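You operate a simulated robot arm through the tools that you are given. There is no shell and no other tool. Be economical: measure what you need, move in short steps, check, and stop when the job is done.

You run a simulated robot arm. Do the job below in one go: nothing can be reset, and whatever is moved stays where it is left.

Task
Clear the writing board and slide it in.
Fine: the red pen stands in the pen pot; the chequebook goes into the middle drawer, which ends shut.

The check looks at the end state, three seconds after you hand in, the way a careful person would. Anything else that was tipped, shoved, dropped, spilled or broken makes it a failure.

Robot
A 7-joint arm with a two-finger parallel gripper, fixed in place. Base frame: the origin is at the foot of the arm, x ahead of it, y to its left, z up; the work surface is at about z = 74. Lengths are in cm, angles in rad, forces in N, time in s.
Its first joint turns from -2.601 to 2.601 rad. Payload 3.5 kg.
The TCP is the grasp point between the finger pads, 2.3 cm short of the fingertips. In the tool frame z runs along the fingers and y along their closing line. The gripper opens to 9.4 cm. The fingers are 3.8 cm wide and 1 cm thick; the gripper's body (5.4 by 9.6 cm) begins 3.9 cm behind the TCP.
Orientation is told as [roll, pitch, yaw] about the base's x, y, z axes, in that order, counted from this pose: with the fingers straight down and closing along the base's y, the tool's x points along the base's -x, its y along +y and its z along -z.

Tools
- The arm moves only by the tool jog_arm. Its argument "motion" is a list of rows, each a list of 7 numbers: the shift along the base's x, y, z in cm, then the turn, a rotation vector about the base's x, y, z in rad, then the gripper command, from -1 (shut) to 1 (fully open), values between in proportion. In form: [[x, y, z, rx, ry, rz, gripper], ...]. A call has 1 to 10 rows; each row shifts and turns the commanded pose from where the row before left it. Rows are played at 5 a second. More than 5 cm and 0.15 rad between two rows, or a gripper value outside its range, and nothing of the call is played. Where a pose cannot be reached the arm comes as near as it can. A force on the tool above 40 N (or 10 N above the force at the start of the call, whichever is more), or a blocked arm, ends the call early, and 0.2 s more pass. Each finger travels about 15.3 cm/s and halts on what it meets, pressing with about 35 N; the grip force reading is that of the motor and also rises with nothing between the fingers. The clock runs only during rows and for 0.2 s after the last one: add rows that do not move to give the fingers time. It gives the time, the measured TCP pose, the force on the tool (base axes), the opening and the grip force at its end, in the units of the frame above (readings bear some noise), with the torque about the TCP (base axes, N m) and any sound that the robot's microphone picked up.
- Cameras (640 x 400 px; columns grow to the right, rows downward): "scene" is fixed at [39.7, -65.53, 118.77]; the picture's right is [0.73, -0.68, 0.00], its down [-0.25, -0.27, -0.93] and it looks along [0.63, 0.68, -0.36] (base axes); focal length 358 px, centre (320, 200). "wrist" rides on the gripper at [8.6, 1.6, -7.4] in the tool frame; the picture's right is [-0.18, 0.98, 0.00], its down [-0.58, -0.11, -0.81] and it looks along [-0.79, -0.15, 0.59] (tool axes); focal length 243 px, centre (320, 200). There is no depth. A picture from a camera that has moved, and an enlarged one, comes with that camera's place and axes in the base frame and with its lens. The place of the scene camera against the robot may be out by one fixed shift of up to 2.5 cm in any direction.
- camera(camera): a new picture of that camera. No time passes.
- close_up(camera, box): a new picture of the part [left, top, right, bottom] of that camera's present view, enlarged. No time passes.
- job_done(): hands the job in; it is judged then, once.

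Go step by step. Nothing tells you positions but the pictures and the camera data: compare them with the known pose of the tool, close in by small moves and look again before you grip or let go. The budget is 120 turns and 68 pictures, counting those below and the enlarged ones. Unless the task says otherwise, let go and move clear before handing in, and close with one line.

The tools are called as name(argument=value, ...) on one line, values as JSON. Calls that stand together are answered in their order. jog_arm: Moves the arm, as the interface text tells. Its arguments: {"type":"object","properties":{"motion":{"type":"array","items":{"type":"array","items":{"type":"number"}}}},"required":["motion"]} The other tools are called the same way: camera (camera) takes a picture; close_up (camera, box) takes an enlarged picture of a part of a camera's view; job_done () hands the job in.

At the start:

```text
time: 0.0
ee_pos: [90.74, 11.4, 107.8]
tcp_rot: [0.0, 0.001, 0.001]
contact_force: [-0.1, -1.0, 0.6]
torque: [-0.03, 0.03, -0.02]
opening: 9.4
grasp_force: 0.0
```

scene: 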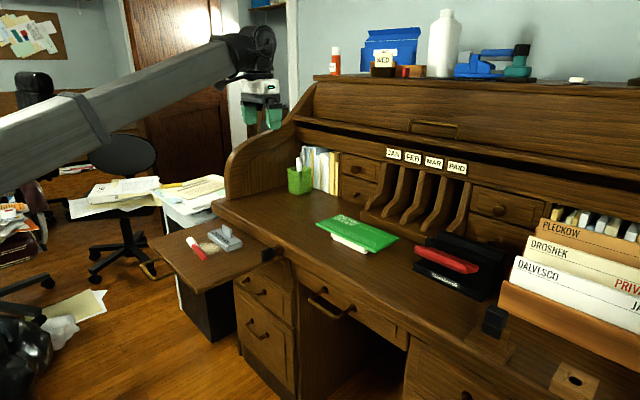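
wrist: 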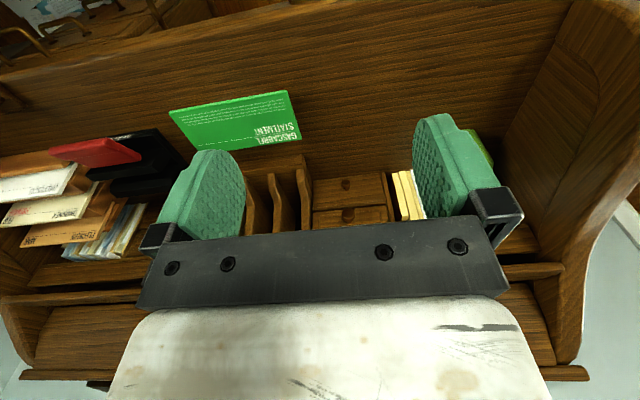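

I see a roll-top desk with a pulled-out writing board at left holding a red pen and some small things. I'll enlarge the key areas first.

close_up(camera="scene", box=[140, 200, 300, 300])

close_up(camera="scene", box=[270, 120, 510, 270])

close_up(camera="scene", box=[220, 250, 460, 400])

```text
4.00 times, centred on (220, 250) of scene
camera zoom: at [39.7, -65.53, 118.77], right [0.73, -0.68, 0.0], down [-0.25, -0.27, -0.93], along [0.63, 0.68, -0.36], focal length 1431 px, centre (720, 0)
```

zoom: 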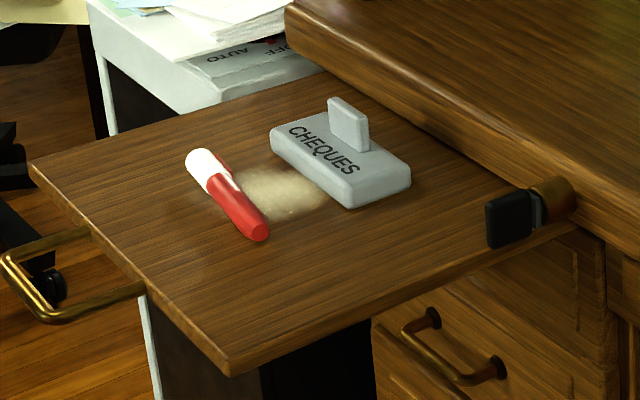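

```text
2.67 times, centred on (390, 195) of scene
camera zoom: at [39.7, -65.53, 118.77], right [0.73, -0.68, 0.0], down [-0.25, -0.27, -0.93], along [0.63, 0.68, -0.36], focal length 954 px, centre (133, 213)
```

zoom: 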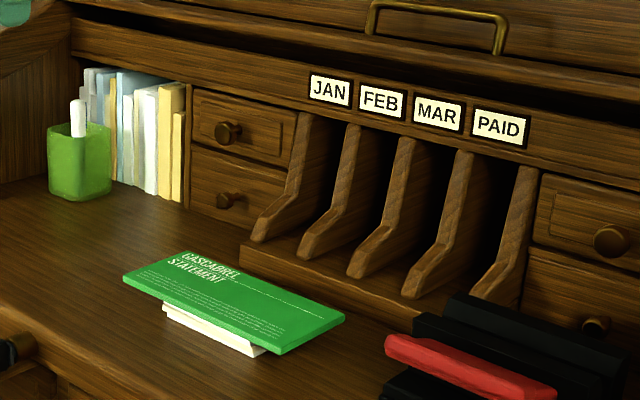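

```text
2.67 times, centred on (340, 325) of scene
camera zoom: at [39.7, -65.53, 118.77], right [0.73, -0.68, 0.0], down [-0.25, -0.27, -0.93], along [0.63, 0.68, -0.36], focal length 954 px, centre (267, -133)
```

zoom: 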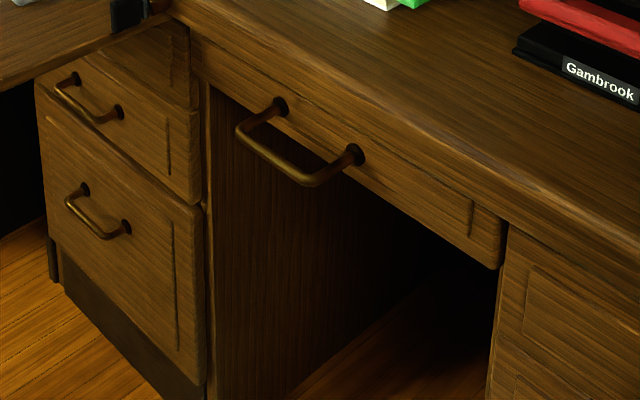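

The grey "CHEQUES" block with a tab is presumably the chequebook. There are black/brass fittings near the board's right edge and on the right of the desk that I need to understand.

close_up(camera="scene", box=[240, 225, 304, 265])

close_up(camera="scene", box=[440, 280, 632, 400])

jog_arm(motion=[[-5, 0, 0, 0, 0, 0, 1], [-5, 0, 0, 0, 0, 0, 1], [-5, 0, 0, 0, 0, 0, 1], [-5, 0, 0, 0, 0, 0, 1], [-5, 0, 0, 0, 0, 0, 1], [-3, 0, -3, 0, 0, 0, 1], [0, 0, -3, 0, 0, 0, 1], [0, 0, 0, 0, 0, 0, 1]])

camera(camera="wrist")

```text
10.00 times, centred on (272, 245) of scene
camera zoom: at [39.7, -65.53, 118.77], right [0.73, -0.68, 0.0], down [-0.25, -0.27, -0.93], along [0.63, 0.68, -0.36], focal length 3577 px, centre (800, -250)
```

zoom: 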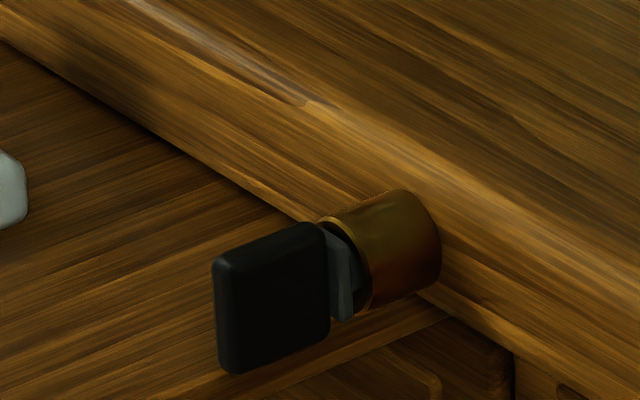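

```text
3.33 times, centred on (536, 340) of scene
camera zoom: at [39.7, -65.53, 118.77], right [0.73, -0.68, 0.0], down [-0.25, -0.27, -0.93], along [0.63, 0.68, -0.36], focal length 1192 px, centre (-400, -267)
```

zoom: 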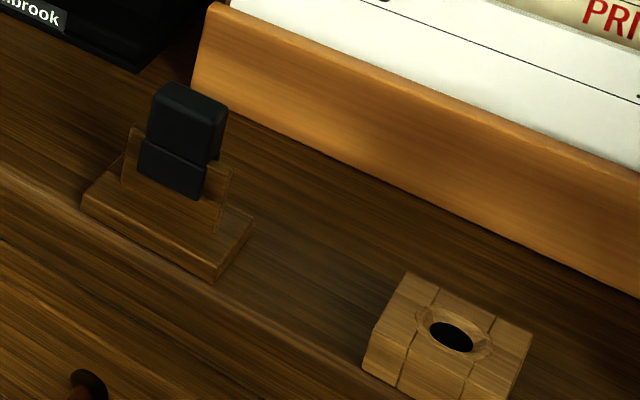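

```text
time: 0.9
ee_pos: [74.91, 11.28, 107.84]
tcp_rot: [-0.001, -0.011, 0.004]
contact_force: [3.8, -0.2, -8.2]
torque: [-0.05, -0.52, -0.03]
opening: 9.4
grasp_force: 0.0
stopped in row 4: the force on the tool passed its limit at 56 N (the readings are from after the stop); the commanded pose is now the measured one
```

```text
60 pictures are left
camera wrist: at [66.28, 12.98, 115.12], right [0.18, 0.98, 0.0], down [0.57, -0.11, 0.81], along [0.8, -0.15, -0.58], focal length 243 px, centre (320, 200)
```

wrist: 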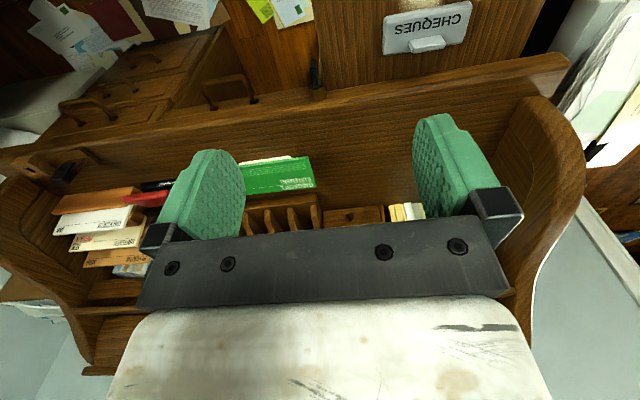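

The black item is a key in a brass lock beside the board. Fast moves trip the force limit, so I'll use smaller steps and go back to view the board.

jog_arm(motion=[[-1, 0.5, 0, 0, 0, 0, 1], [-2, 1, 0, 0, 0, 0, 1], [-2.5, 1, 0, 0, 0, 0, 1], [-2.5, 1, 0, 0, 0, 0, 1], [-2.5, 1, 0, 0, 0, 0, 1], [-2, 1, 0, 0, 0, 0, 1], [-1, 0.5, 0, 0, 0, 0, 1], [0, 0, 0, 0, 0, 0, 1]])

camera(camera="wrist")

```text
time: 1.4
ee_pos: [73.31, 12.1, 107.76]
tcp_rot: [-0.003, -0.021, 0.007]
contact_force: [4.0, 2.8, -7.4]
torque: [-0.27, -0.43, -0.26]
opening: 9.4
grasp_force: 0.1
stopped in row 2: the force on the tool passed its limit at 48 N (the readings are from after the stop); the commanded pose is now the measured one
```

```text
59 pictures are left
camera wrist: at [64.65, 13.7, 115.02], right [0.18, 0.98, 0.0], down [0.57, -0.1, 0.82], along [0.8, -0.14, -0.58], focal length 243 px, centre (320, 200)
```

wrist: 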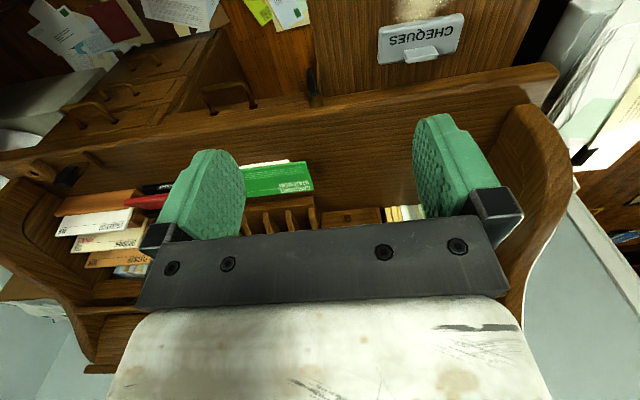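

Something may be touching the arm, so I'll check the scene.

camera(camera="scene")

jog_arm(motion=[[0, 0, 0, 0, 0, 0, 1], [0, 0, 0, 0, 0, 0, 1]])

```text
58 pictures are left
```

scene: 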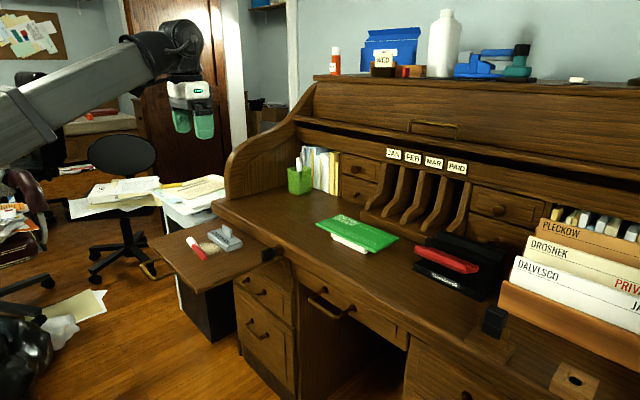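

```text
time: 2.0
ee_pos: [73.32, 12.25, 107.82]
tcp_rot: [-0.002, -0.017, 0.006]
contact_force: [6.6, 1.2, -12.9]
torque: [-0.27, -0.82, -0.23]
opening: 9.41
grasp_force: 0.1
```

At rest a force persists, likely a fold limit at this height. I'll go lower while staying above the board.

jog_arm(motion=[[0.5, 0, -1, 0, 0, 0, 1], [0, 0, -2, 0, 0, 0, 1], [0, 0, -2, 0, 0, 0, 1], [0, 0, -2, 0, 0, 0, 1], [0, 0, -1, 0, 0, 0, 1], [0, 0, 0, 0, 0, 0, 1]])

```text
time: 3.4
ee_pos: [73.8, 12.21, 99.85]
tcp_rot: [-0.002, -0.017, 0.007]
contact_force: [0.2, -0.1, 0.0]
torque: [-0.01, -0.02, -0.02]
opening: 9.41
grasp_force: 0.1
```

The force is gone. Now I'll pull back to look down at the board.

jog_arm(motion=[[-1, 0.5, 0, 0, 0, 0, 1], [-2, 1, -0.5, 0, 0, 0, 1], [-2, 1, -0.5, 0, 0, 0, 1], [-2, 1, -0.5, 0, 0, 0, 1], [-2, 1, -0.5, 0, 0, 0, 1], [-2, 1, -0.5, 0, 0, 0, 1], [-1, 0.5, -0.5, 0, 0, 0, 1], [0, 0, 0, 0, 0, 0, 1]])

camera(camera="wrist")

```text
time: 5.2
ee_pos: [61.67, 18.24, 96.83]
tcp_rot: [-0.004, -0.018, 0.006]
contact_force: [0.1, 0.5, -0.1]
torque: [0.04, -0.01, -0.01]
opening: 9.41
grasp_force: 0.0
```

```text
57 pictures are left
camera wrist: at [53.1, 19.77, 104.06], right [0.18, 0.98, 0.0], down [0.57, -0.1, 0.82], along [0.8, -0.14, -0.58], focal length 243 px, centre (320, 200)
```

wrist: 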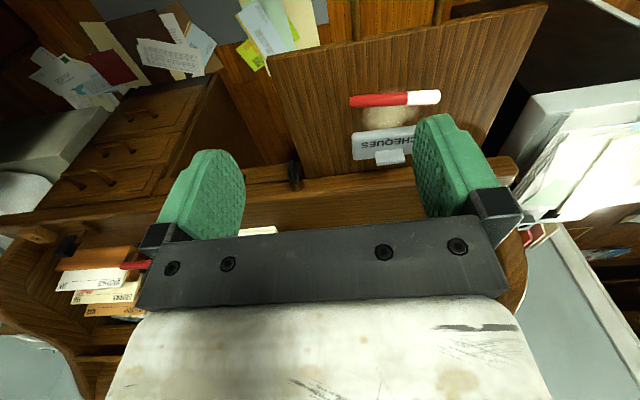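

The pen lies roughly along y, about (77, 28), red end toward −y; the chequebook block sits behind it. I'll turn the gripper about 1.43 rad so it closes across the pen, moving over it.

jog_arm(motion=[[0.5, 0.5, 0, 0, 0, 0.144, 1], [1.5, 1, 0, 0, 0, 0.144, 1], [1.5, 1, 0, 0, 0, 0.144, 1], [1.5, 1, 0, 0, 0, 0.144, 1], [1.5, 1, 0, 0, 0, 0.144, 1], [1.5, 1, 0, 0, 0, 0.144, 1], [1.5, 1, 0, 0, 0, 0.144, 1], [1.5, 1, 0, 0, 0, 0.144, 1], [0.5, 0.5, 0, 0, 0, 0.144, 1], [0, 0, 0, 0, 0, 0.144, 1]])

camera(camera="wrist")

```text
time: 7.4
ee_pos: [73.22, 26.13, 96.8]
tcp_rot: [-0.002, -0.016, 1.449]
contact_force: [0.4, -0.3, 0.5]
torque: [0.0, 0.03, 0.0]
opening: 9.42
grasp_force: 0.1
```

```text
56 pictures are left
camera wrist: at [70.72, 17.63, 104.04], right [-0.95, 0.3, 0.0], down [0.17, 0.55, 0.82], along [0.25, 0.78, -0.58], focal length 243 px, centre (320, 200)
```

wrist: 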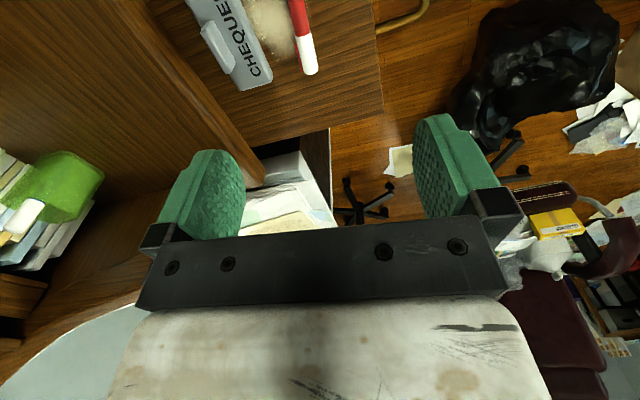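

Estimates put the pen's white end near (77.7, 34.4), axis z ≈ 69.5. I'll move above the grip spot and lower to z ≈ 80, narrowing the opening.

jog_arm(motion=[[1, 1, -1, 0, 0, 0, 0.6], [1.2, 1.4, -2, 0, 0, 0, 0.3], [1, 1.4, -2.5, 0, 0, 0, 0.1], [0.8, 1, -2.5, 0, 0, 0, 0], [0, 0, -2.5, 0, 0, 0, 0], [0, 0, -2.5, 0, 0, 0, 0], [0, 0, -2, 0, 0, 0, 0], [0, 0, -1.5, 0, 0, 0, 0], [0, 0, 0, 0, 0, 0, 0]])

camera(camera="wrist")

close_up(camera="scene", box=[140, 180, 300, 280])

```text
time: 9.4
ee_pos: [77.25, 30.96, 80.25]
tcp_rot: [-0.003, -0.017, 1.446]
contact_force: [0.7, 0.4, 0.7]
torque: [0.01, -0.02, 0.01]
opening: 4.68
grasp_force: 0.0
```

```text
55 pictures are left
camera wrist: at [74.71, 22.41, 87.51], right [-0.95, 0.3, 0.0], down [0.18, 0.55, 0.82], along [0.25, 0.78, -0.58], focal length 243 px, centre (320, 200)
```

wrist: 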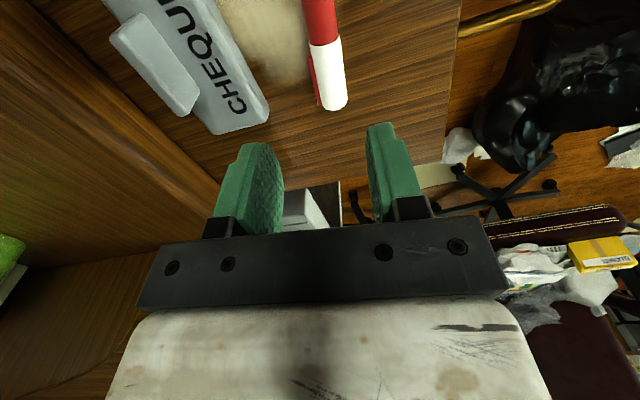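

```text
4.00 times, centred on (220, 230) of scene
camera zoom: at [39.7, -65.53, 118.77], right [0.73, -0.68, 0.0], down [-0.25, -0.27, -0.93], along [0.63, 0.68, -0.36], focal length 1431 px, centre (720, 80)
```

zoom: 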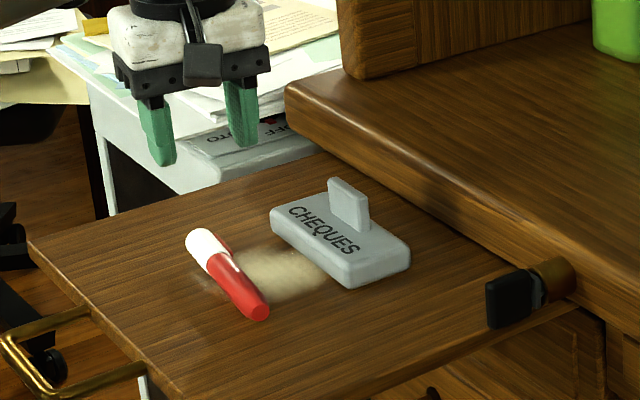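

White end ≈ (77.1, 34.4); axis passes x≈76.8 at y=31. I'll shift slightly and descend toward the board.

jog_arm(motion=[[-0.5, -0.2, -1, 0, 0, 0.03, 0], [0, 0, -2, 0, 0, 0, 0], [0, 0, -2, 0, 0, 0, 0], [0, 0, -1.5, 0, 0, 0, 0], [0, 0, -0.5, 0, 0, 0, 0], [0, 0, 0, 0, 0, 0, 0]])

close_up(camera="scene", box=[150, 200, 278, 280])

camera(camera="wrist")

```text
time: 10.8
ee_pos: [76.73, 30.82, 73.28]
tcp_rot: [-0.003, -0.018, 1.475]
contact_force: [0.5, -0.2, 0.1]
torque: [0.01, 0.03, 0.01]
opening: 4.69
grasp_force: 0.1
```

```text
5.00 times, centred on (214, 240) of scene
camera zoom: at [39.7, -65.53, 118.77], right [0.73, -0.68, 0.0], down [-0.25, -0.27, -0.93], along [0.63, 0.68, -0.36], focal length 1788 px, centre (850, 0)
```

zoom: 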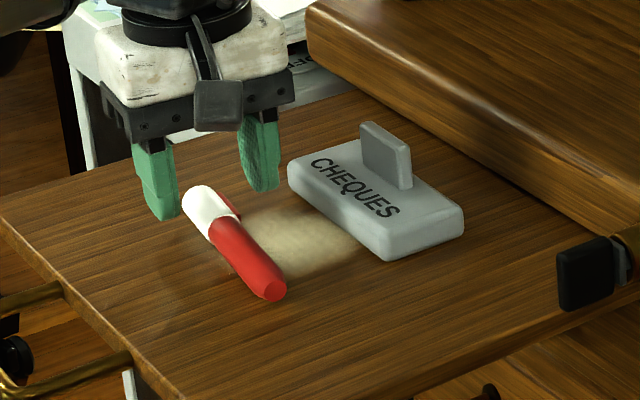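

```text
52 pictures are left
camera wrist: at [74.44, 22.2, 80.57], right [-0.96, 0.28, 0.0], down [0.16, 0.56, 0.82], along [0.22, 0.79, -0.58], focal length 243 px, centre (320, 200)
```

wrist: 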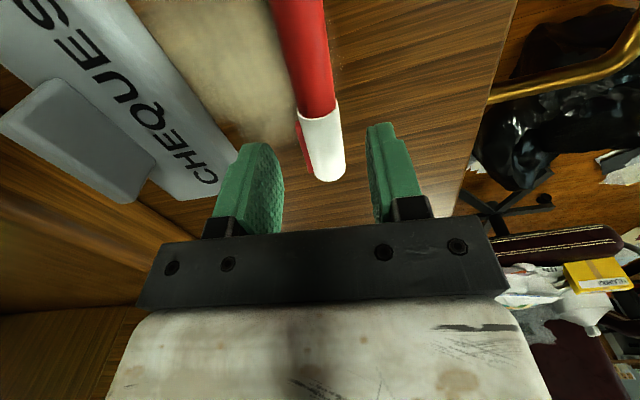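

Fingers straddle the pen near the cap. I'll correct slightly and descend until near board contact.

jog_arm(motion=[[0.15, 0, -0.5, 0, 0, -0.04, 0], [0, 0, -0.5, 0, 0, 0, 0], [0, 0, -0.4, 0, 0, 0, 0], [0, 0, -0.3, 0, 0, 0, 0], [0, 0, 0, 0, 0, 0, 0]])

close_up(camera="scene", box=[150, 200, 278, 280])

```text
time: 12.0
ee_pos: [77.02, 30.79, 71.47]
tcp_rot: [-0.003, -0.017, 1.439]
contact_force: [1.1, 0.1, 0.2]
torque: [0.0, 0.01, 0.01]
opening: 4.72
grasp_force: 0.1
```

```text
5.00 times, centred on (214, 240) of scene
camera zoom: at [39.7, -65.53, 118.77], right [0.73, -0.68, 0.0], down [-0.25, -0.27, -0.93], along [0.63, 0.68, -0.36], focal length 1788 px, centre (850, 0)
```

zoom: 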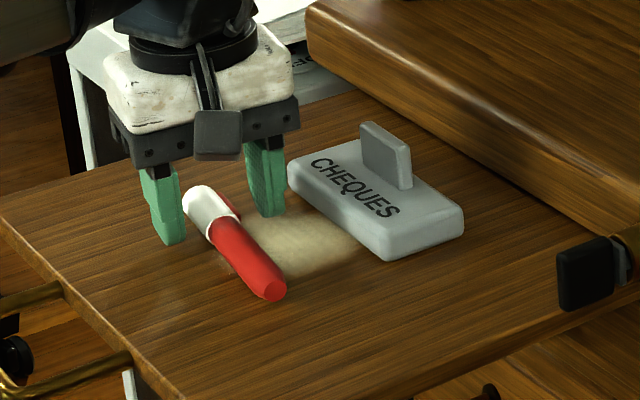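

Almost there; I'll inch down.

jog_arm(motion=[[0, 0, -0.3, 0, 0, 0, 0], [0, 0, -0.2, 0, 0, 0, 0], [0, 0, -0.2, 0, 0, 0, 0], [0, 0, 0, 0, 0, 0, 0]])

```text
time: 12.9
ee_pos: [76.87, 30.78, 71.18]
tcp_rot: [-0.004, -0.016, 1.437]
contact_force: [-0.7, -1.7, 11.6]
torque: [-0.22, 0.36, 0.05]
opening: 4.72
grasp_force: 0.0
stopped in row 4: the force on the tool passed its limit at 43 N (the readings are from after the stop); the commanded pose is now the measured one
```

The fingers touched the board at z≈68.9. I'll back off 0.3 and grip.

jog_arm(motion=[[0, 0, 0.3, 0, 0, 0, 0], [0, 0, 0, 0, 0, 0, -0.5], [0, 0, 0, 0, 0, 0, -1], [0, 0, 0, 0, 0, 0, -1], [0, 0, 0, 0, 0, 0, -1]])

close_up(camera="scene", box=[150, 200, 278, 280])

```text
time: 14.1
ee_pos: [76.98, 30.66, 71.48]
tcp_rot: [-0.003, -0.016, 1.439]
contact_force: [0.2, -0.2, 0.8]
torque: [0.0, 0.0, -0.02]
opening: 1.84
grasp_force: 35.1
```

```text
5.00 times, centred on (214, 240) of scene
camera zoom: at [39.7, -65.53, 118.77], right [0.73, -0.68, 0.0], down [-0.25, -0.27, -0.93], along [0.63, 0.68, -0.36], focal length 1788 px, centre (850, 0)
```

zoom: 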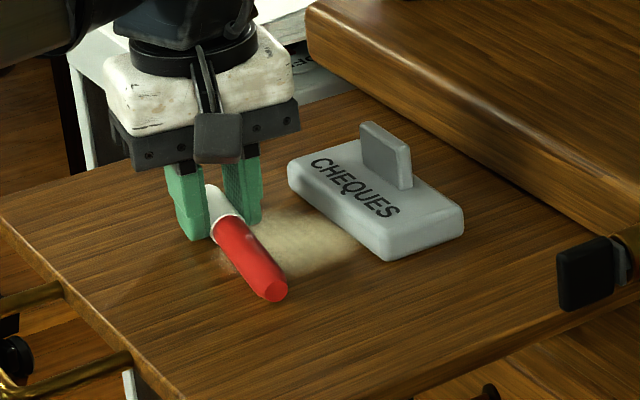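

Pen gripped (1.84 cm). I'll lift it and turn the yaw back.

jog_arm(motion=[[0, 0, 1, 0, 0, 0, -1], [0, 0, 2, 0, 0, 0, -1], [0, 0, 3, 0, 0, 0, -1], [0, 0, 3, 0, 0, 0, -1], [0, 0, 3, 0, 0, 0, -1], [0, 0, 3, 0, 0, 0, -1], [0, 0, 3, 0, 0, 0, -1], [0, 0, 3, 0, 0, 0, -1], [0, 0, 1, 0, 0, 0, -1], [0, 0, 0, 0, 0, 0, -1]])

jog_arm(motion=[[0, -0.5, 0, 0, 0, -0.12, -1], [0.5, -0.5, 0, 0, 0, -0.12, -1], [0.5, -0.5, 0, 0, 0, -0.12, -1], [0.5, -0.5, 0, 0, 0, -0.12, -1], [0.5, -0.5, 0, 0, 0, -0.12, -1], [0.5, -0.5, 0, 0, 0, -0.12, -1], [0.5, -0.5, 0, 0, 0, -0.12, -1], [0.5, -0.5, 0, 0, 0, -0.12, -1], [0.5, -0.5, 0, 0, 0, -0.12, -1], [0.5, -0.5, 0, 0, 0, -0.09, -1]])

camera(camera="wrist")

```text
time: 16.3
ee_pos: [76.98, 30.81, 93.5]
tcp_rot: [-0.004, -0.018, 1.438]
contact_force: [-0.8, 0.1, 0.2]
torque: [-0.03, -0.02, 0.0]
opening: 1.84
grasp_force: 35.4
```

```text
time: 18.5
ee_pos: [81.3, 25.82, 93.51]
tcp_rot: [-0.004, -0.017, 0.264]
contact_force: [0.1, -0.4, -0.6]
torque: [0.0, 0.02, 0.05]
opening: 1.8
grasp_force: 35.3
```

```text
49 pictures are left
camera wrist: at [72.63, 25.07, 100.66], right [-0.08, 1.0, 0.0], down [0.58, 0.05, 0.82], along [0.81, 0.07, -0.58], focal length 243 px, centre (320, 200)
```

wrist: 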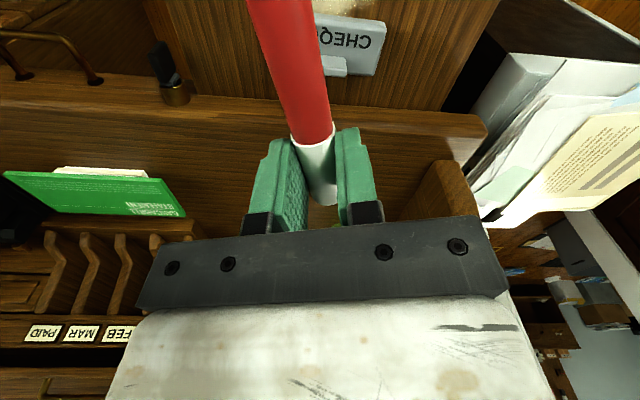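

The pen is held with the red end toward the robot. Now I'll pitch the tool forward in steps while moving outward.

jog_arm(motion=[[0.5, 0, 0, 0.035, -0.13, 0, -1], [1.0, 0.2, 0, 0.035, -0.13, 0, -1], [1.5, 0.3, 0, 0.035, -0.13, 0, -1], [1.5, 0.3, 0, 0.035, -0.13, 0, -1], [1.5, 0.3, 0, 0.035, -0.13, 0, -1], [1.0, 0.3, 0, 0.035, -0.13, 0, -1], [0, 0, 0, 0, 0, 0, -1]])

camera(camera="wrist")

```text
time: 20.1
ee_pos: [88.51, 27.32, 93.36]
tcp_rot: [-0.007, -0.827, 0.269]
contact_force: [-0.2, 0.4, -0.1]
torque: [0.01, 0.01, -0.01]
opening: 1.85
grasp_force: 35.1
```

```text
48 pictures are left
camera wrist: at [77.14, 25.82, 92.03], right [-0.14, 0.98, 0.13], down [-0.17, -0.15, 0.97], along [0.98, 0.11, 0.18], focal length 243 px, centre (320, 200)
```

wrist: 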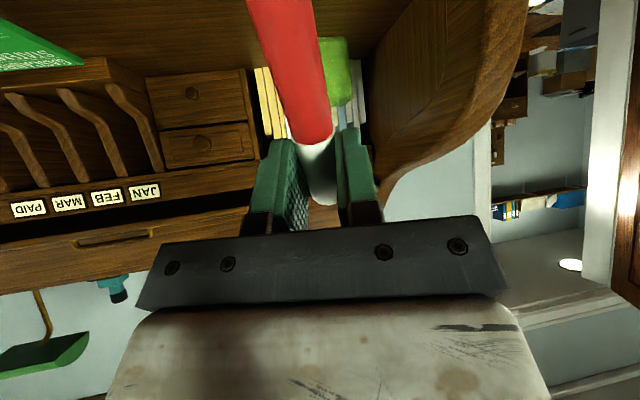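

Good view: pot at roughly (120.5, 36), rim ≈ 83.5, with free overhead space at x<129. I'll continue pitching to horizontal, rise to ~97 and go outward.

jog_arm(motion=[[0.5, 0.1, 0.7, 0.035, -0.13, 0, -1], [1.0, 0.3, 0.7, 0.035, -0.13, 0, -1], [1.5, 0.4, 0.7, 0.035, -0.13, 0, -1], [1.5, 0.4, 0.7, 0.035, -0.13, 0, -1], [1.5, 0.4, 0.7, 0.035, -0.13, 0, -1], [1.0, 0.3, 0.5, 0.005, -0.02, 0, -1], [0, 0, 0, 0, 0, 0, -1]])

camera(camera="wrist")

camera(camera="scene")

```text
time: 21.7
ee_pos: [95.56, 29.09, 97.46]
tcp_rot: [-0.076, -1.521, 0.337]
contact_force: [0.7, 0.9, 0.4]
torque: [0.02, 0.0, 0.03]
opening: 1.83
grasp_force: 35.2
```

```text
47 pictures are left
camera wrist: at [87.5, 28.58, 89.12], right [-0.24, 0.95, 0.18], down [-0.72, -0.3, 0.62], along [0.65, 0.02, 0.76], focal length 243 px, centre (320, 200)
```

wrist: 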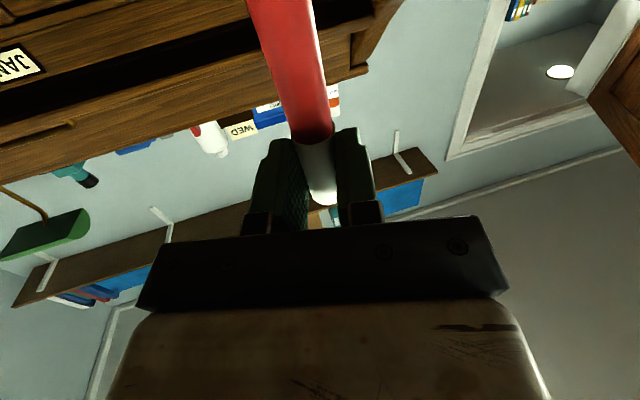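

```text
46 pictures are left
```

scene: 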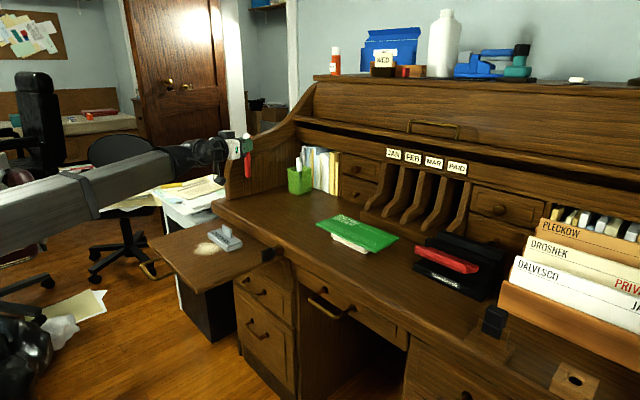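

The pen is vertical and the tool horizontal. I'll move outward toward the pot at this height.

jog_arm(motion=[[1, 0.3, 0, 0, 0, 0, -1], [2, 0.55, 0, 0, 0, 0, -1], [2.5, 0.7, 0, 0, 0, 0, -1], [2.5, 0.7, 0, 0, 0, 0, -1], [2.5, 0.7, 0, 0, 0, 0, -1], [2.5, 0.7, 0, 0, 0, 0, -1], [2, 0.6, 0, 0, 0, 0, -1], [1, 0.3, 0, 0, 0, 0, -1], [0, 0, 0, 0, 0, 0, -1]])

close_up(camera="scene", box=[220, 120, 380, 220])

```text
time: 23.7
ee_pos: [111.43, 33.71, 97.32]
tcp_rot: [-0.07, -1.52, 0.333]
contact_force: [-0.5, 0.2, -0.2]
torque: [-0.01, 0.0, -0.02]
opening: 1.87
grasp_force: 34.9
```

```text
4.00 times, centred on (300, 170) of scene
camera zoom: at [39.7, -65.53, 118.77], right [0.73, -0.68, 0.0], down [-0.25, -0.27, -0.93], along [0.63, 0.68, -0.36], focal length 1431 px, centre (400, 320)
```

zoom: 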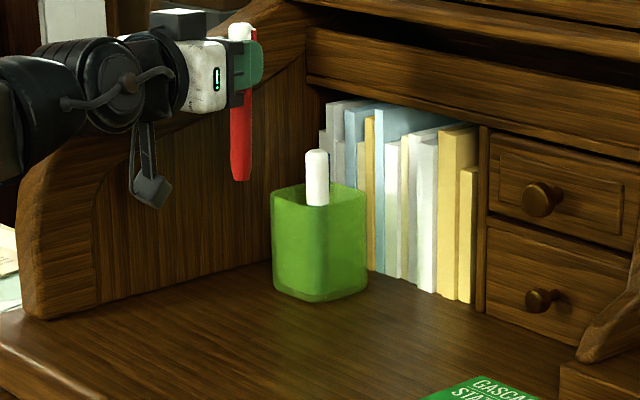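

The pot is a bit farther than thought, near (124, 38), rim ≈ 82. The pen's lower end is about 4 cm above the rim; I'll go further out and look closer.

jog_arm(motion=[[1, 0.35, 0, 0, 0, 0, -1], [2, 0.7, 0, 0, 0, 0, -1], [2, 0.7, 0, 0, 0, 0, -1], [1.5, 0.5, 0, 0, 0, 0, -1], [0.5, 0.2, 0, 0, 0, 0, -1], [0, 0, 0, 0, 0, 0, -1]])

close_up(camera="scene", box=[260, 130, 340, 180])

close_up(camera="scene", box=[252, 120, 348, 200])

camera(camera="wrist")

```text
time: 25.1
ee_pos: [118.47, 36.16, 97.4]
tcp_rot: [-0.064, -1.519, 0.326]
contact_force: [1.1, -0.5, -0.7]
torque: [0.02, -0.01, -0.02]
opening: 1.82
grasp_force: 35.3
```

```text
8.00 times, centred on (300, 155) of scene
camera zoom: at [39.7, -65.53, 118.77], right [0.73, -0.68, 0.0], down [-0.25, -0.27, -0.93], along [0.63, 0.68, -0.36], focal length 2861 px, centre (480, 560)
```

zoom: 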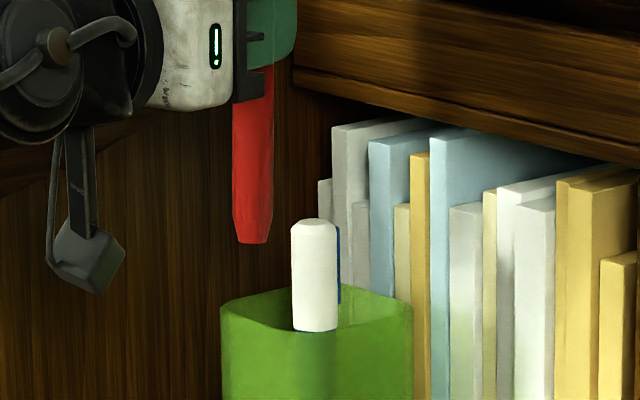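

```text
5.00 times, centred on (300, 160) of scene
camera zoom: at [39.7, -65.53, 118.77], right [0.73, -0.68, 0.0], down [-0.25, -0.27, -0.93], along [0.63, 0.68, -0.36], focal length 1788 px, centre (420, 400)
```

zoom: 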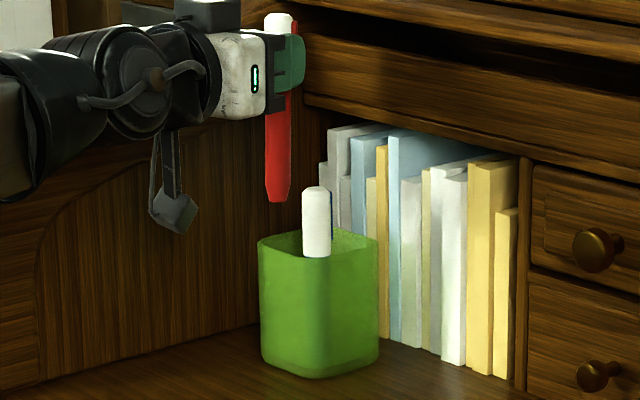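

```text
42 pictures are left
camera wrist: at [110.49, 35.56, 89.11], right [-0.24, 0.95, 0.18], down [-0.72, -0.3, 0.62], along [0.65, 0.02, 0.76], focal length 243 px, centre (320, 200)
```

wrist: 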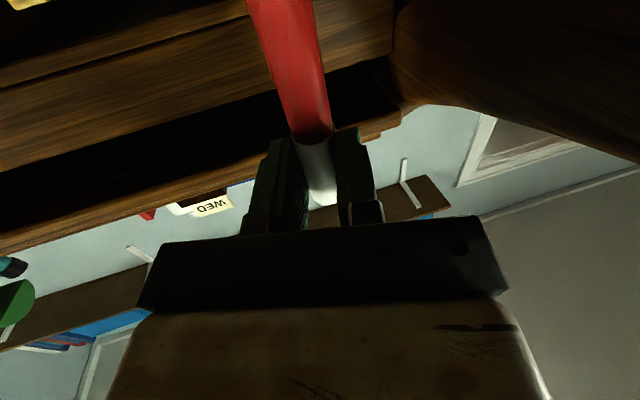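

The white pen's depth inside the pot is ambiguous from here. I'll back off and tilt to get a look into the pot from the wrist camera.

jog_arm(motion=[[-1, -0.7, 1, 0, 0, 0, -1], [-2, -1.2, 1.5, 0, 0, 0, -1], [-2.2, -1.2, 1.5, -0.035, 0.13, 0, -1], [-2.2, -1.2, 1.5, -0.035, 0.13, 0, -1], [-2.2, -1.2, 1.5, -0.035, 0.13, 0, -1], [-2.2, -1.2, 1.5, -0.035, 0.13, 0, -1], [-2.2, -1.2, 1.5, -0.035, 0.13, 0, -1], [-2, -1.2, 1.5, -0.035, 0.13, 0, -1], [-1, -1, 0, -0.035, 0.13, 0, -1], [0, 0, 0, 0, 0, 0, -1]])

camera(camera="wrist")

```text
time: 27.3
ee_pos: [101.51, 26.01, 108.95]
tcp_rot: [-0.007, -0.573, 0.267]
contact_force: [0.3, 0.0, 0.1]
torque: [0.01, -0.02, 0.02]
opening: 1.84
grasp_force: 35.7
```

```text
41 pictures are left
camera wrist: at [90.23, 24.59, 110.44], right [-0.11, 0.99, 0.1], down [0.08, -0.09, 0.99], along [0.99, 0.12, -0.06], focal length 243 px, centre (320, 200)
```

wrist: 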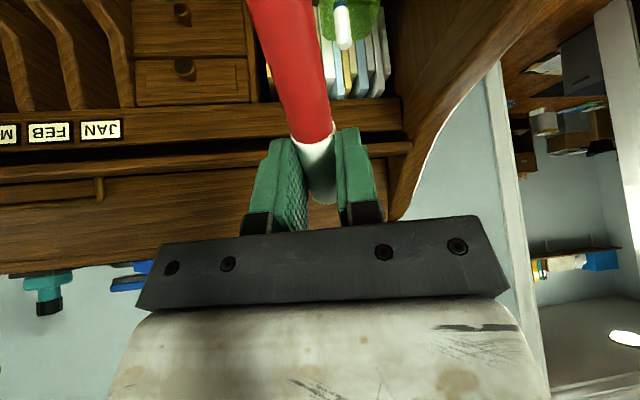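

The pot is at the frame's top edge; I'll tilt the camera down more.

jog_arm(motion=[[0, 0, 0, -0.035, 0.13, 0, -1], [-0.5, -0.5, 0, -0.035, 0.13, 0, -1], [-0.5, -0.5, 0, -0.02, 0.07, 0, -1], [0, 0, 0, 0, 0, 0, -1]])

close_up(camera="wrist", box=[280, 0, 440, 100])

```text
time: 28.3
ee_pos: [100.38, 25.02, 108.91]
tcp_rot: [-0.004, -0.235, 0.267]
contact_force: [-0.6, 0.4, 0.6]
torque: [-0.02, -0.01, -0.02]
opening: 1.83
grasp_force: 35.1
```

```text
4.00 times, centred on (360, 50) of wrist
camera zoom: at [90.33, 23.88, 114.12], right [-0.09, 1.0, 0.04], down [0.39, 0.0, 0.92], along [0.92, 0.09, -0.39], focal length 970 px, centre (160, 800)
```

zoom: 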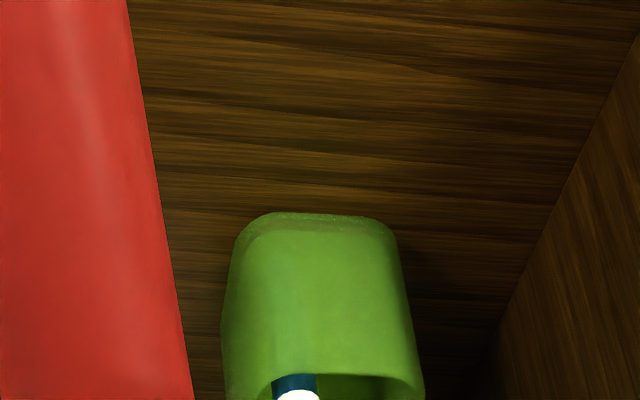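

close_up(camera="wrist", box=[312, 40, 408, 130])

```text
4.44 times, centred on (360, 85) of wrist
camera zoom: at [90.33, 23.88, 114.12], right [-0.09, 1.0, 0.04], down [0.39, 0.0, 0.92], along [0.92, 0.09, -0.39], focal length 1078 px, centre (142, 711)
```

zoom: 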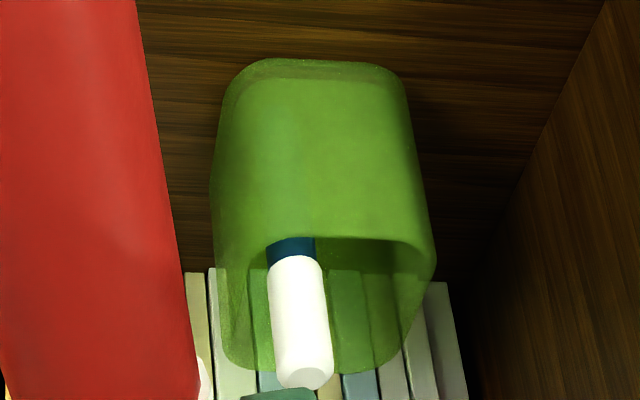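

From above: pot centre ≈ (123, 35.8), white pen in its front-right corner, so the back-left of the pot is free. I'll return to the horizontal pose and approach for a spot slightly back-left of centre.

jog_arm(motion=[[0.5, 0.3, 0, 0.0343, -0.127, 0, -1], [1, 0.6, -0.5, 0.0343, -0.127, 0, -1], [1.5, 0.7, -1, 0.0343, -0.127, 0, -1], [1.5, 0.7, -1, 0.0343, -0.127, 0, -1], [1.5, 0.7, -1, 0.0343, -0.127, 0, -1], [1.5, 0.8, -1.2, 0.0343, -0.127, 0, -1], [1.5, 0.8, -1.2, 0.0343, -0.127, 0, -1], [1.5, 0.8, -1.2, 0.0343, -0.127, 0, -1], [1, 0.6, -1.2, 0.0343, -0.127, 0, -1], [0.5, 0.3, -0.7, 0.0343, -0.127, 0, -1]])

jog_arm(motion=[[0.5, 0.3, 0, 0, 0, 0, -1], [1.5, 0.75, 0, 0, 0, 0, -1], [2, 1, 0, 0, 0, 0, -1], [2, 1, 0, 0, 0, 0, -1], [2, 1, 0, 0, 0, 0, -1], [1.5, 0.8, 0, 0, 0, 0, -1], [1, 0.4, 0, 0, 0, 0, -1], [0.4, 0.3, 0, 0, 0, 0, -1], [0, 0, 0, 0, 0, 0, -1]])

close_up(camera="scene", box=[260, 130, 340, 180])

```text
time: 30.5
ee_pos: [112.35, 31.41, 99.79]
tcp_rot: [-0.179, -1.551, 0.44]
contact_force: [-0.2, -0.7, 0.7]
torque: [-0.03, -0.01, 0.03]
opening: 1.82
grasp_force: 34.9
```

```text
time: 32.3
ee_pos: [122.71, 36.5, 99.89]
tcp_rot: [-0.192, -1.55, 0.452]
contact_force: [-11.3, -3.5, 2.9]
torque: [-0.04, -0.18, -0.27]
opening: 1.84
grasp_force: 34.9
stopped in row 8: the force on the tool passed its limit at 48 N (the readings are from after the stop); the commanded pose is now the measured one
```

```text
8.00 times, centred on (300, 155) of scene
camera zoom: at [39.7, -65.53, 118.77], right [0.73, -0.68, 0.0], down [-0.25, -0.27, -0.93], along [0.63, 0.68, -0.36], focal length 2861 px, centre (480, 560)
```

zoom: 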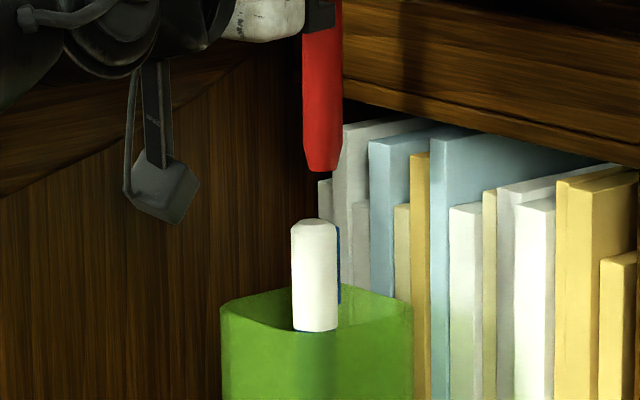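

The fingertips met the header beam above the books at x≈125, but the pen is now over the pot, behind the white pen. I'll ease back 0.6 cm, shift slightly left, and lower.

jog_arm(motion=[[-0.4, 0.2, 0, 0, 0, 0, -1], [-0.3, 0.2, 0, 0, 0, 0, -1], [0, 0, -1, 0, 0, 0, -1], [0, 0, -1.5, 0, 0, 0, -1], [0, 0, -1.5, 0, 0, 0, -1], [0, 0, -1, 0, 0, 0, -1], [0, 0, 0, 0, 0, 0, -1]])

close_up(camera="scene", box=[260, 130, 340, 180])

```text
time: 33.9
ee_pos: [122.16, 36.85, 94.82]
tcp_rot: [-0.146, -1.548, 0.404]
contact_force: [0.5, 0.2, -0.5]
torque: [0.01, 0.01, 0.01]
opening: 1.84
grasp_force: 34.9
```

```text
8.00 times, centred on (300, 155) of scene
camera zoom: at [39.7, -65.53, 118.77], right [0.73, -0.68, 0.0], down [-0.25, -0.27, -0.93], along [0.63, 0.68, -0.36], focal length 2861 px, centre (480, 560)
```

zoom: 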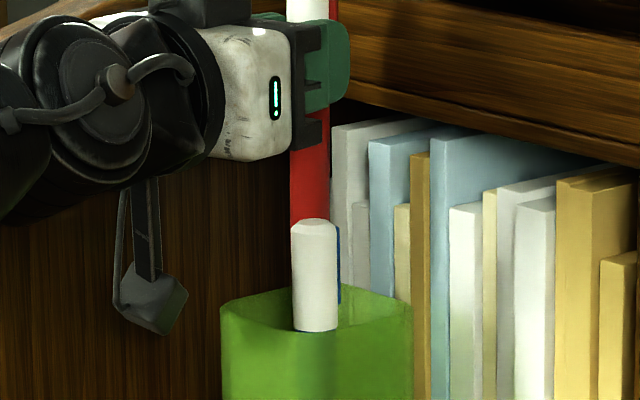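

The pen passes behind the white pen. I'll shift 0.7 cm left so I can see it entering the pot, then lower a little.

jog_arm(motion=[[-0.4, 0.4, 0, 0, 0, 0, -1], [-0.1, 0.2, 0, 0, 0, 0, -1], [0, 0, -0.8, 0, 0, 0, -1], [0, 0, -0.8, 0, 0, 0, -1], [0, 0, -0.8, 0, 0, 0, -1], [0, 0, 0, 0, 0, 0, -1]])

close_up(camera="scene", box=[260, 140, 340, 190])

```text
time: 35.3
ee_pos: [121.53, 37.52, 92.63]
tcp_rot: [-0.165, -1.55, 0.425]
contact_force: [0.4, -1.4, 28.9]
torque: [0.19, -0.5, 0.04]
opening: 1.83
grasp_force: 34.7
```

```text
8.00 times, centred on (300, 165) of scene
camera zoom: at [39.7, -65.53, 118.77], right [0.73, -0.68, 0.0], down [-0.25, -0.27, -0.93], along [0.63, 0.68, -0.36], focal length 2861 px, centre (480, 480)
```

zoom: 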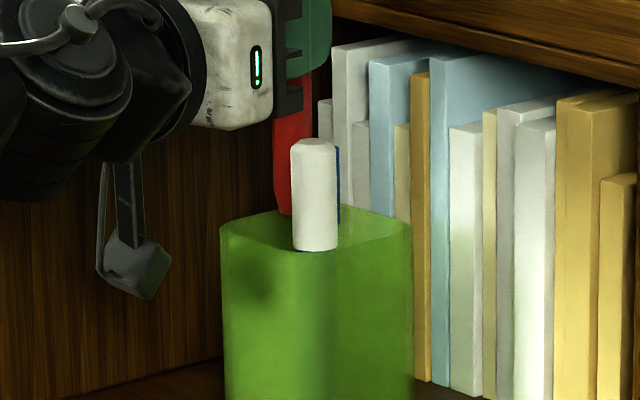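

The tip is sitting on the pot's +y wall rim (29 N upward). I'll raise, shift −y by 1.3, and lower again.

jog_arm(motion=[[0, 0, 0.7, 0, 0, 0, -1], [0, 0, 0.7, 0, 0, 0, -1], [0, -0.6, 0, 0, 0, 0, -1], [0, -0.7, 0, 0, 0, 0, -1], [0, 0, -0.6, 0, 0, 0, -1], [0, 0, -0.6, 0, 0, 0, -1], [0, 0, -0.6, 0, 0, 0, -1], [0, 0, -0.4, 0, 0, 0, -1], [0, 0, 0, 0, 0, 0, -1]])

close_up(camera="scene", box=[260, 140, 340, 190])

```text
time: 37.3
ee_pos: [121.62, 36.22, 91.74]
tcp_rot: [-0.146, -1.548, 0.404]
contact_force: [0.1, 0.2, -0.1]
torque: [0.01, 0.01, -0.03]
opening: 1.82
grasp_force: 34.8
```

```text
8.00 times, centred on (300, 165) of scene
camera zoom: at [39.7, -65.53, 118.77], right [0.73, -0.68, 0.0], down [-0.25, -0.27, -0.93], along [0.63, 0.68, -0.36], focal length 2861 px, centre (480, 480)
```

zoom: 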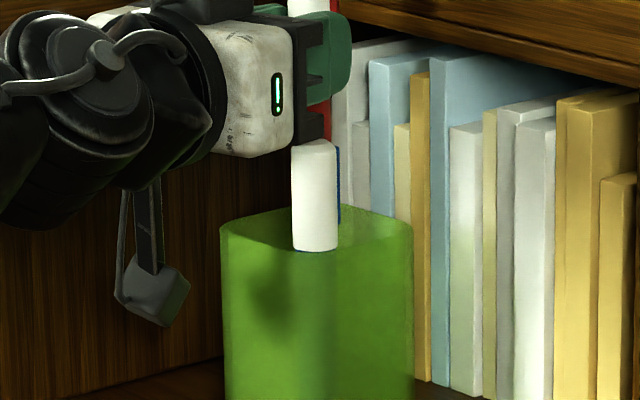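

No contact now at a lower height, so the tip is inside. Lowering further, gently.

jog_arm(motion=[[0, 0, -0.6, 0, 0, 0, -1], [0, 0, -0.8, 0, 0, 0, -1], [0, 0, -0.8, 0, 0, 0, -1], [0, 0, -0.8, 0, 0, 0, -1], [0, 0, -0.5, 0, 0, 0, -1], [0, 0, 0, 0, 0, 0, -1]])

close_up(camera="scene", box=[250, 130, 362, 200])

```text
time: 38.2
ee_pos: [121.56, 36.29, 89.96]
tcp_rot: [-0.528, -1.552, 0.789]
contact_force: [-0.9, 1.5, 21.5]
torque: [-0.48, 0.21, -0.02]
opening: 1.81
grasp_force: 34.8
stopped in row 4: the force on the tool passed its limit at 48 N (the readings are from after the stop); the commanded pose is now the measured one
```

```text
5.71 times, centred on (306, 165) of scene
camera zoom: at [39.7, -65.53, 118.77], right [0.73, -0.68, 0.0], down [-0.25, -0.27, -0.93], along [0.63, 0.68, -0.36], focal length 2044 px, centre (400, 400)
```

zoom: 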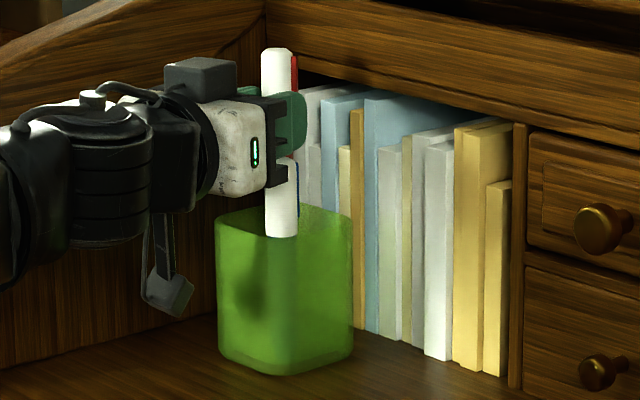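

Contact is now at the finger's −y side: it rests on the white pen's top. I'll raise a bit, shift +y 0.6 to clear it, and lower a little more.

jog_arm(motion=[[0, 0, 0.5, 0, 0, 0, -1], [0, 0.3, 0.1, 0, 0, 0, -1], [0, 0.35, 0, 0, 0, 0, -1], [0, 0, 0, 0, 0, 0, -1], [0, 0, -0.4, 0, 0, 0, -1], [0, 0, -0.4, 0, 0, 0, -1], [0, 0, 0, 0, 0, 0, -1]])

close_up(camera="scene", box=[250, 130, 362, 200])

```text
time: 40.0
ee_pos: [121.52, 37.15, 89.86]
tcp_rot: [-0.591, -1.551, 0.851]
contact_force: [-0.1, 0.6, 19.7]
torque: [-0.48, 0.21, -0.02]
opening: 1.81
grasp_force: 34.7
stopped in row 7: the force on the tool passed its limit at 41 N (the readings are from after the stop); the commanded pose is now the measured one
```

```text
5.71 times, centred on (306, 165) of scene
camera zoom: at [39.7, -65.53, 118.77], right [0.73, -0.68, 0.0], down [-0.25, -0.27, -0.93], along [0.63, 0.68, -0.36], focal length 2044 px, centre (400, 400)
```

zoom: 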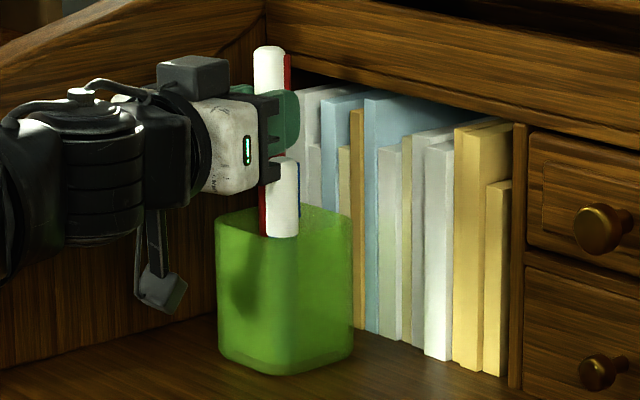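

Red pen's tip is about 3 cm inside the pot. I'll raise 0.5 to free the white pen and release gently so it drops in.

jog_arm(motion=[[0, 0, 0.5, 0, 0, 0, -1], [0, 0, 0, 0, 0, 0, -1], [0, 0, 0, 0, 0, 0, -0.45], [0, 0, 0, 0, 0, 0, -0.45], [0, 0, 0, 0, 0, 0, -0.45], [0, 0, 0, 0, 0, 0, -0.45]])

close_up(camera="scene", box=[250, 130, 362, 200])

```text
time: 41.4
ee_pos: [121.53, 37.02, 90.17]
tcp_rot: [-0.502, -1.551, 0.763]
contact_force: [1.0, -1.0, 0.2]
torque: [0.01, -0.01, -0.02]
opening: 2.57
grasp_force: 0.1
```

```text
5.71 times, centred on (306, 165) of scene
camera zoom: at [39.7, -65.53, 118.77], right [0.73, -0.68, 0.0], down [-0.25, -0.27, -0.93], along [0.63, 0.68, -0.36], focal length 2044 px, centre (400, 400)
```

zoom: 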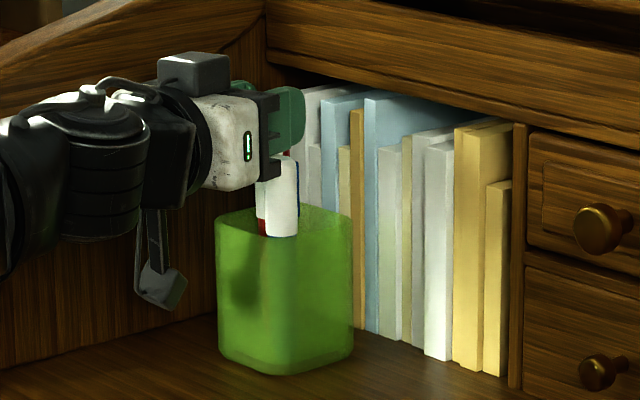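

The pen dropped into the pot beside the white one. I'll lift straight up, then retreat.

jog_arm(motion=[[0, 0, 0.7, 0, 0, 0, -0.45], [0, 0, 1.2, 0, 0, 0, -0.45], [0, 0, 1.5, 0, 0, 0, -0.45], [-1, -0.3, 1, 0, 0, 0, -0.45], [-2, -0.6, 1, 0, 0, 0, -0.45], [-2.5, -0.7, 0.5, 0, 0, 0, -0.45], [-2.5, -0.7, 0.5, 0, 0, 0, -0.4], [-2.5, -0.7, 0.5, 0, 0, 0, 0], [-1.5, -0.5, 0, 0, 0, 0, 0], [0, 0, 0, 0, 0, 0, 0]])

close_up(camera="scene", box=[250, 130, 362, 200])

```text
time: 43.6
ee_pos: [109.54, 33.46, 97.11]
tcp_rot: [-0.494, -1.551, 0.756]
contact_force: [-0.2, 0.1, 0.1]
torque: [-0.03, -0.01, -0.03]
opening: 4.69
grasp_force: 0.1
```

```text
5.71 times, centred on (306, 165) of scene
camera zoom: at [39.7, -65.53, 118.77], right [0.73, -0.68, 0.0], down [-0.25, -0.27, -0.93], along [0.63, 0.68, -0.36], focal length 2044 px, centre (400, 400)
```

zoom: 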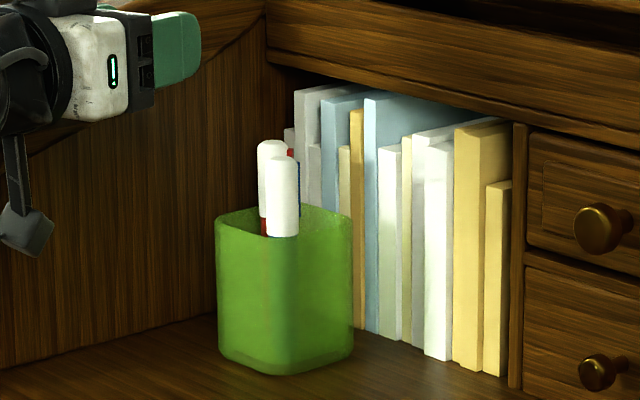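

The red pen stands in the pot. Next the middle drawer: its bar handle triangulates to about (89.5, −11, 62.5). I'll retreat and roll the gripper 90° so it closes vertically.

jog_arm(motion=[[-1, -1, 0, -0.144, -0.04, 0, 0], [-2, -2, 0, -0.144, -0.04, 0, 0], [-2.5, -2.5, 0, -0.144, -0.04, 0, 0], [-2.5, -2.5, 0, -0.144, -0.04, 0, 0], [-2.5, -2.5, 0, -0.144, -0.04, 0, 0], [-2.5, -2.5, 0, -0.144, -0.04, 0, 0], [-2.5, -2.5, 0, -0.144, -0.04, 0, 0.3], [-2.5, -2.5, 0, -0.144, -0.04, 0, 0.3], [-2, -2.5, 0, -0.144, -0.04, 0, 0.3], [-1, -1, 0, -0.144, -0.04, 0, 0.3]])

jog_arm(motion=[[0, 0, 0, 0, 0, 0, 0.3]])

camera(camera="scene")

```text
time: 45.8
ee_pos: [88.63, 12.06, 96.99]
tcp_rot: [-1.577, -0.066, 1.825]
contact_force: [0.5, -0.5, 0.6]
torque: [0.0, 0.01, -0.01]
opening: 6.09
grasp_force: 0.1
```

```text
time: 46.2
ee_pos: [88.66, 12.03, 96.91]
tcp_rot: [-1.577, -0.065, 1.823]
contact_force: [-0.1, 0.8, 0.2]
torque: [-0.01, -0.01, -0.02]
opening: 6.12
grasp_force: 0.1
```

```text
30 pictures are left
```

scene: 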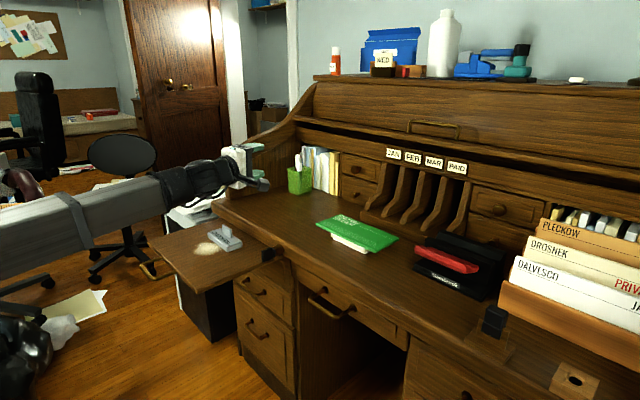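

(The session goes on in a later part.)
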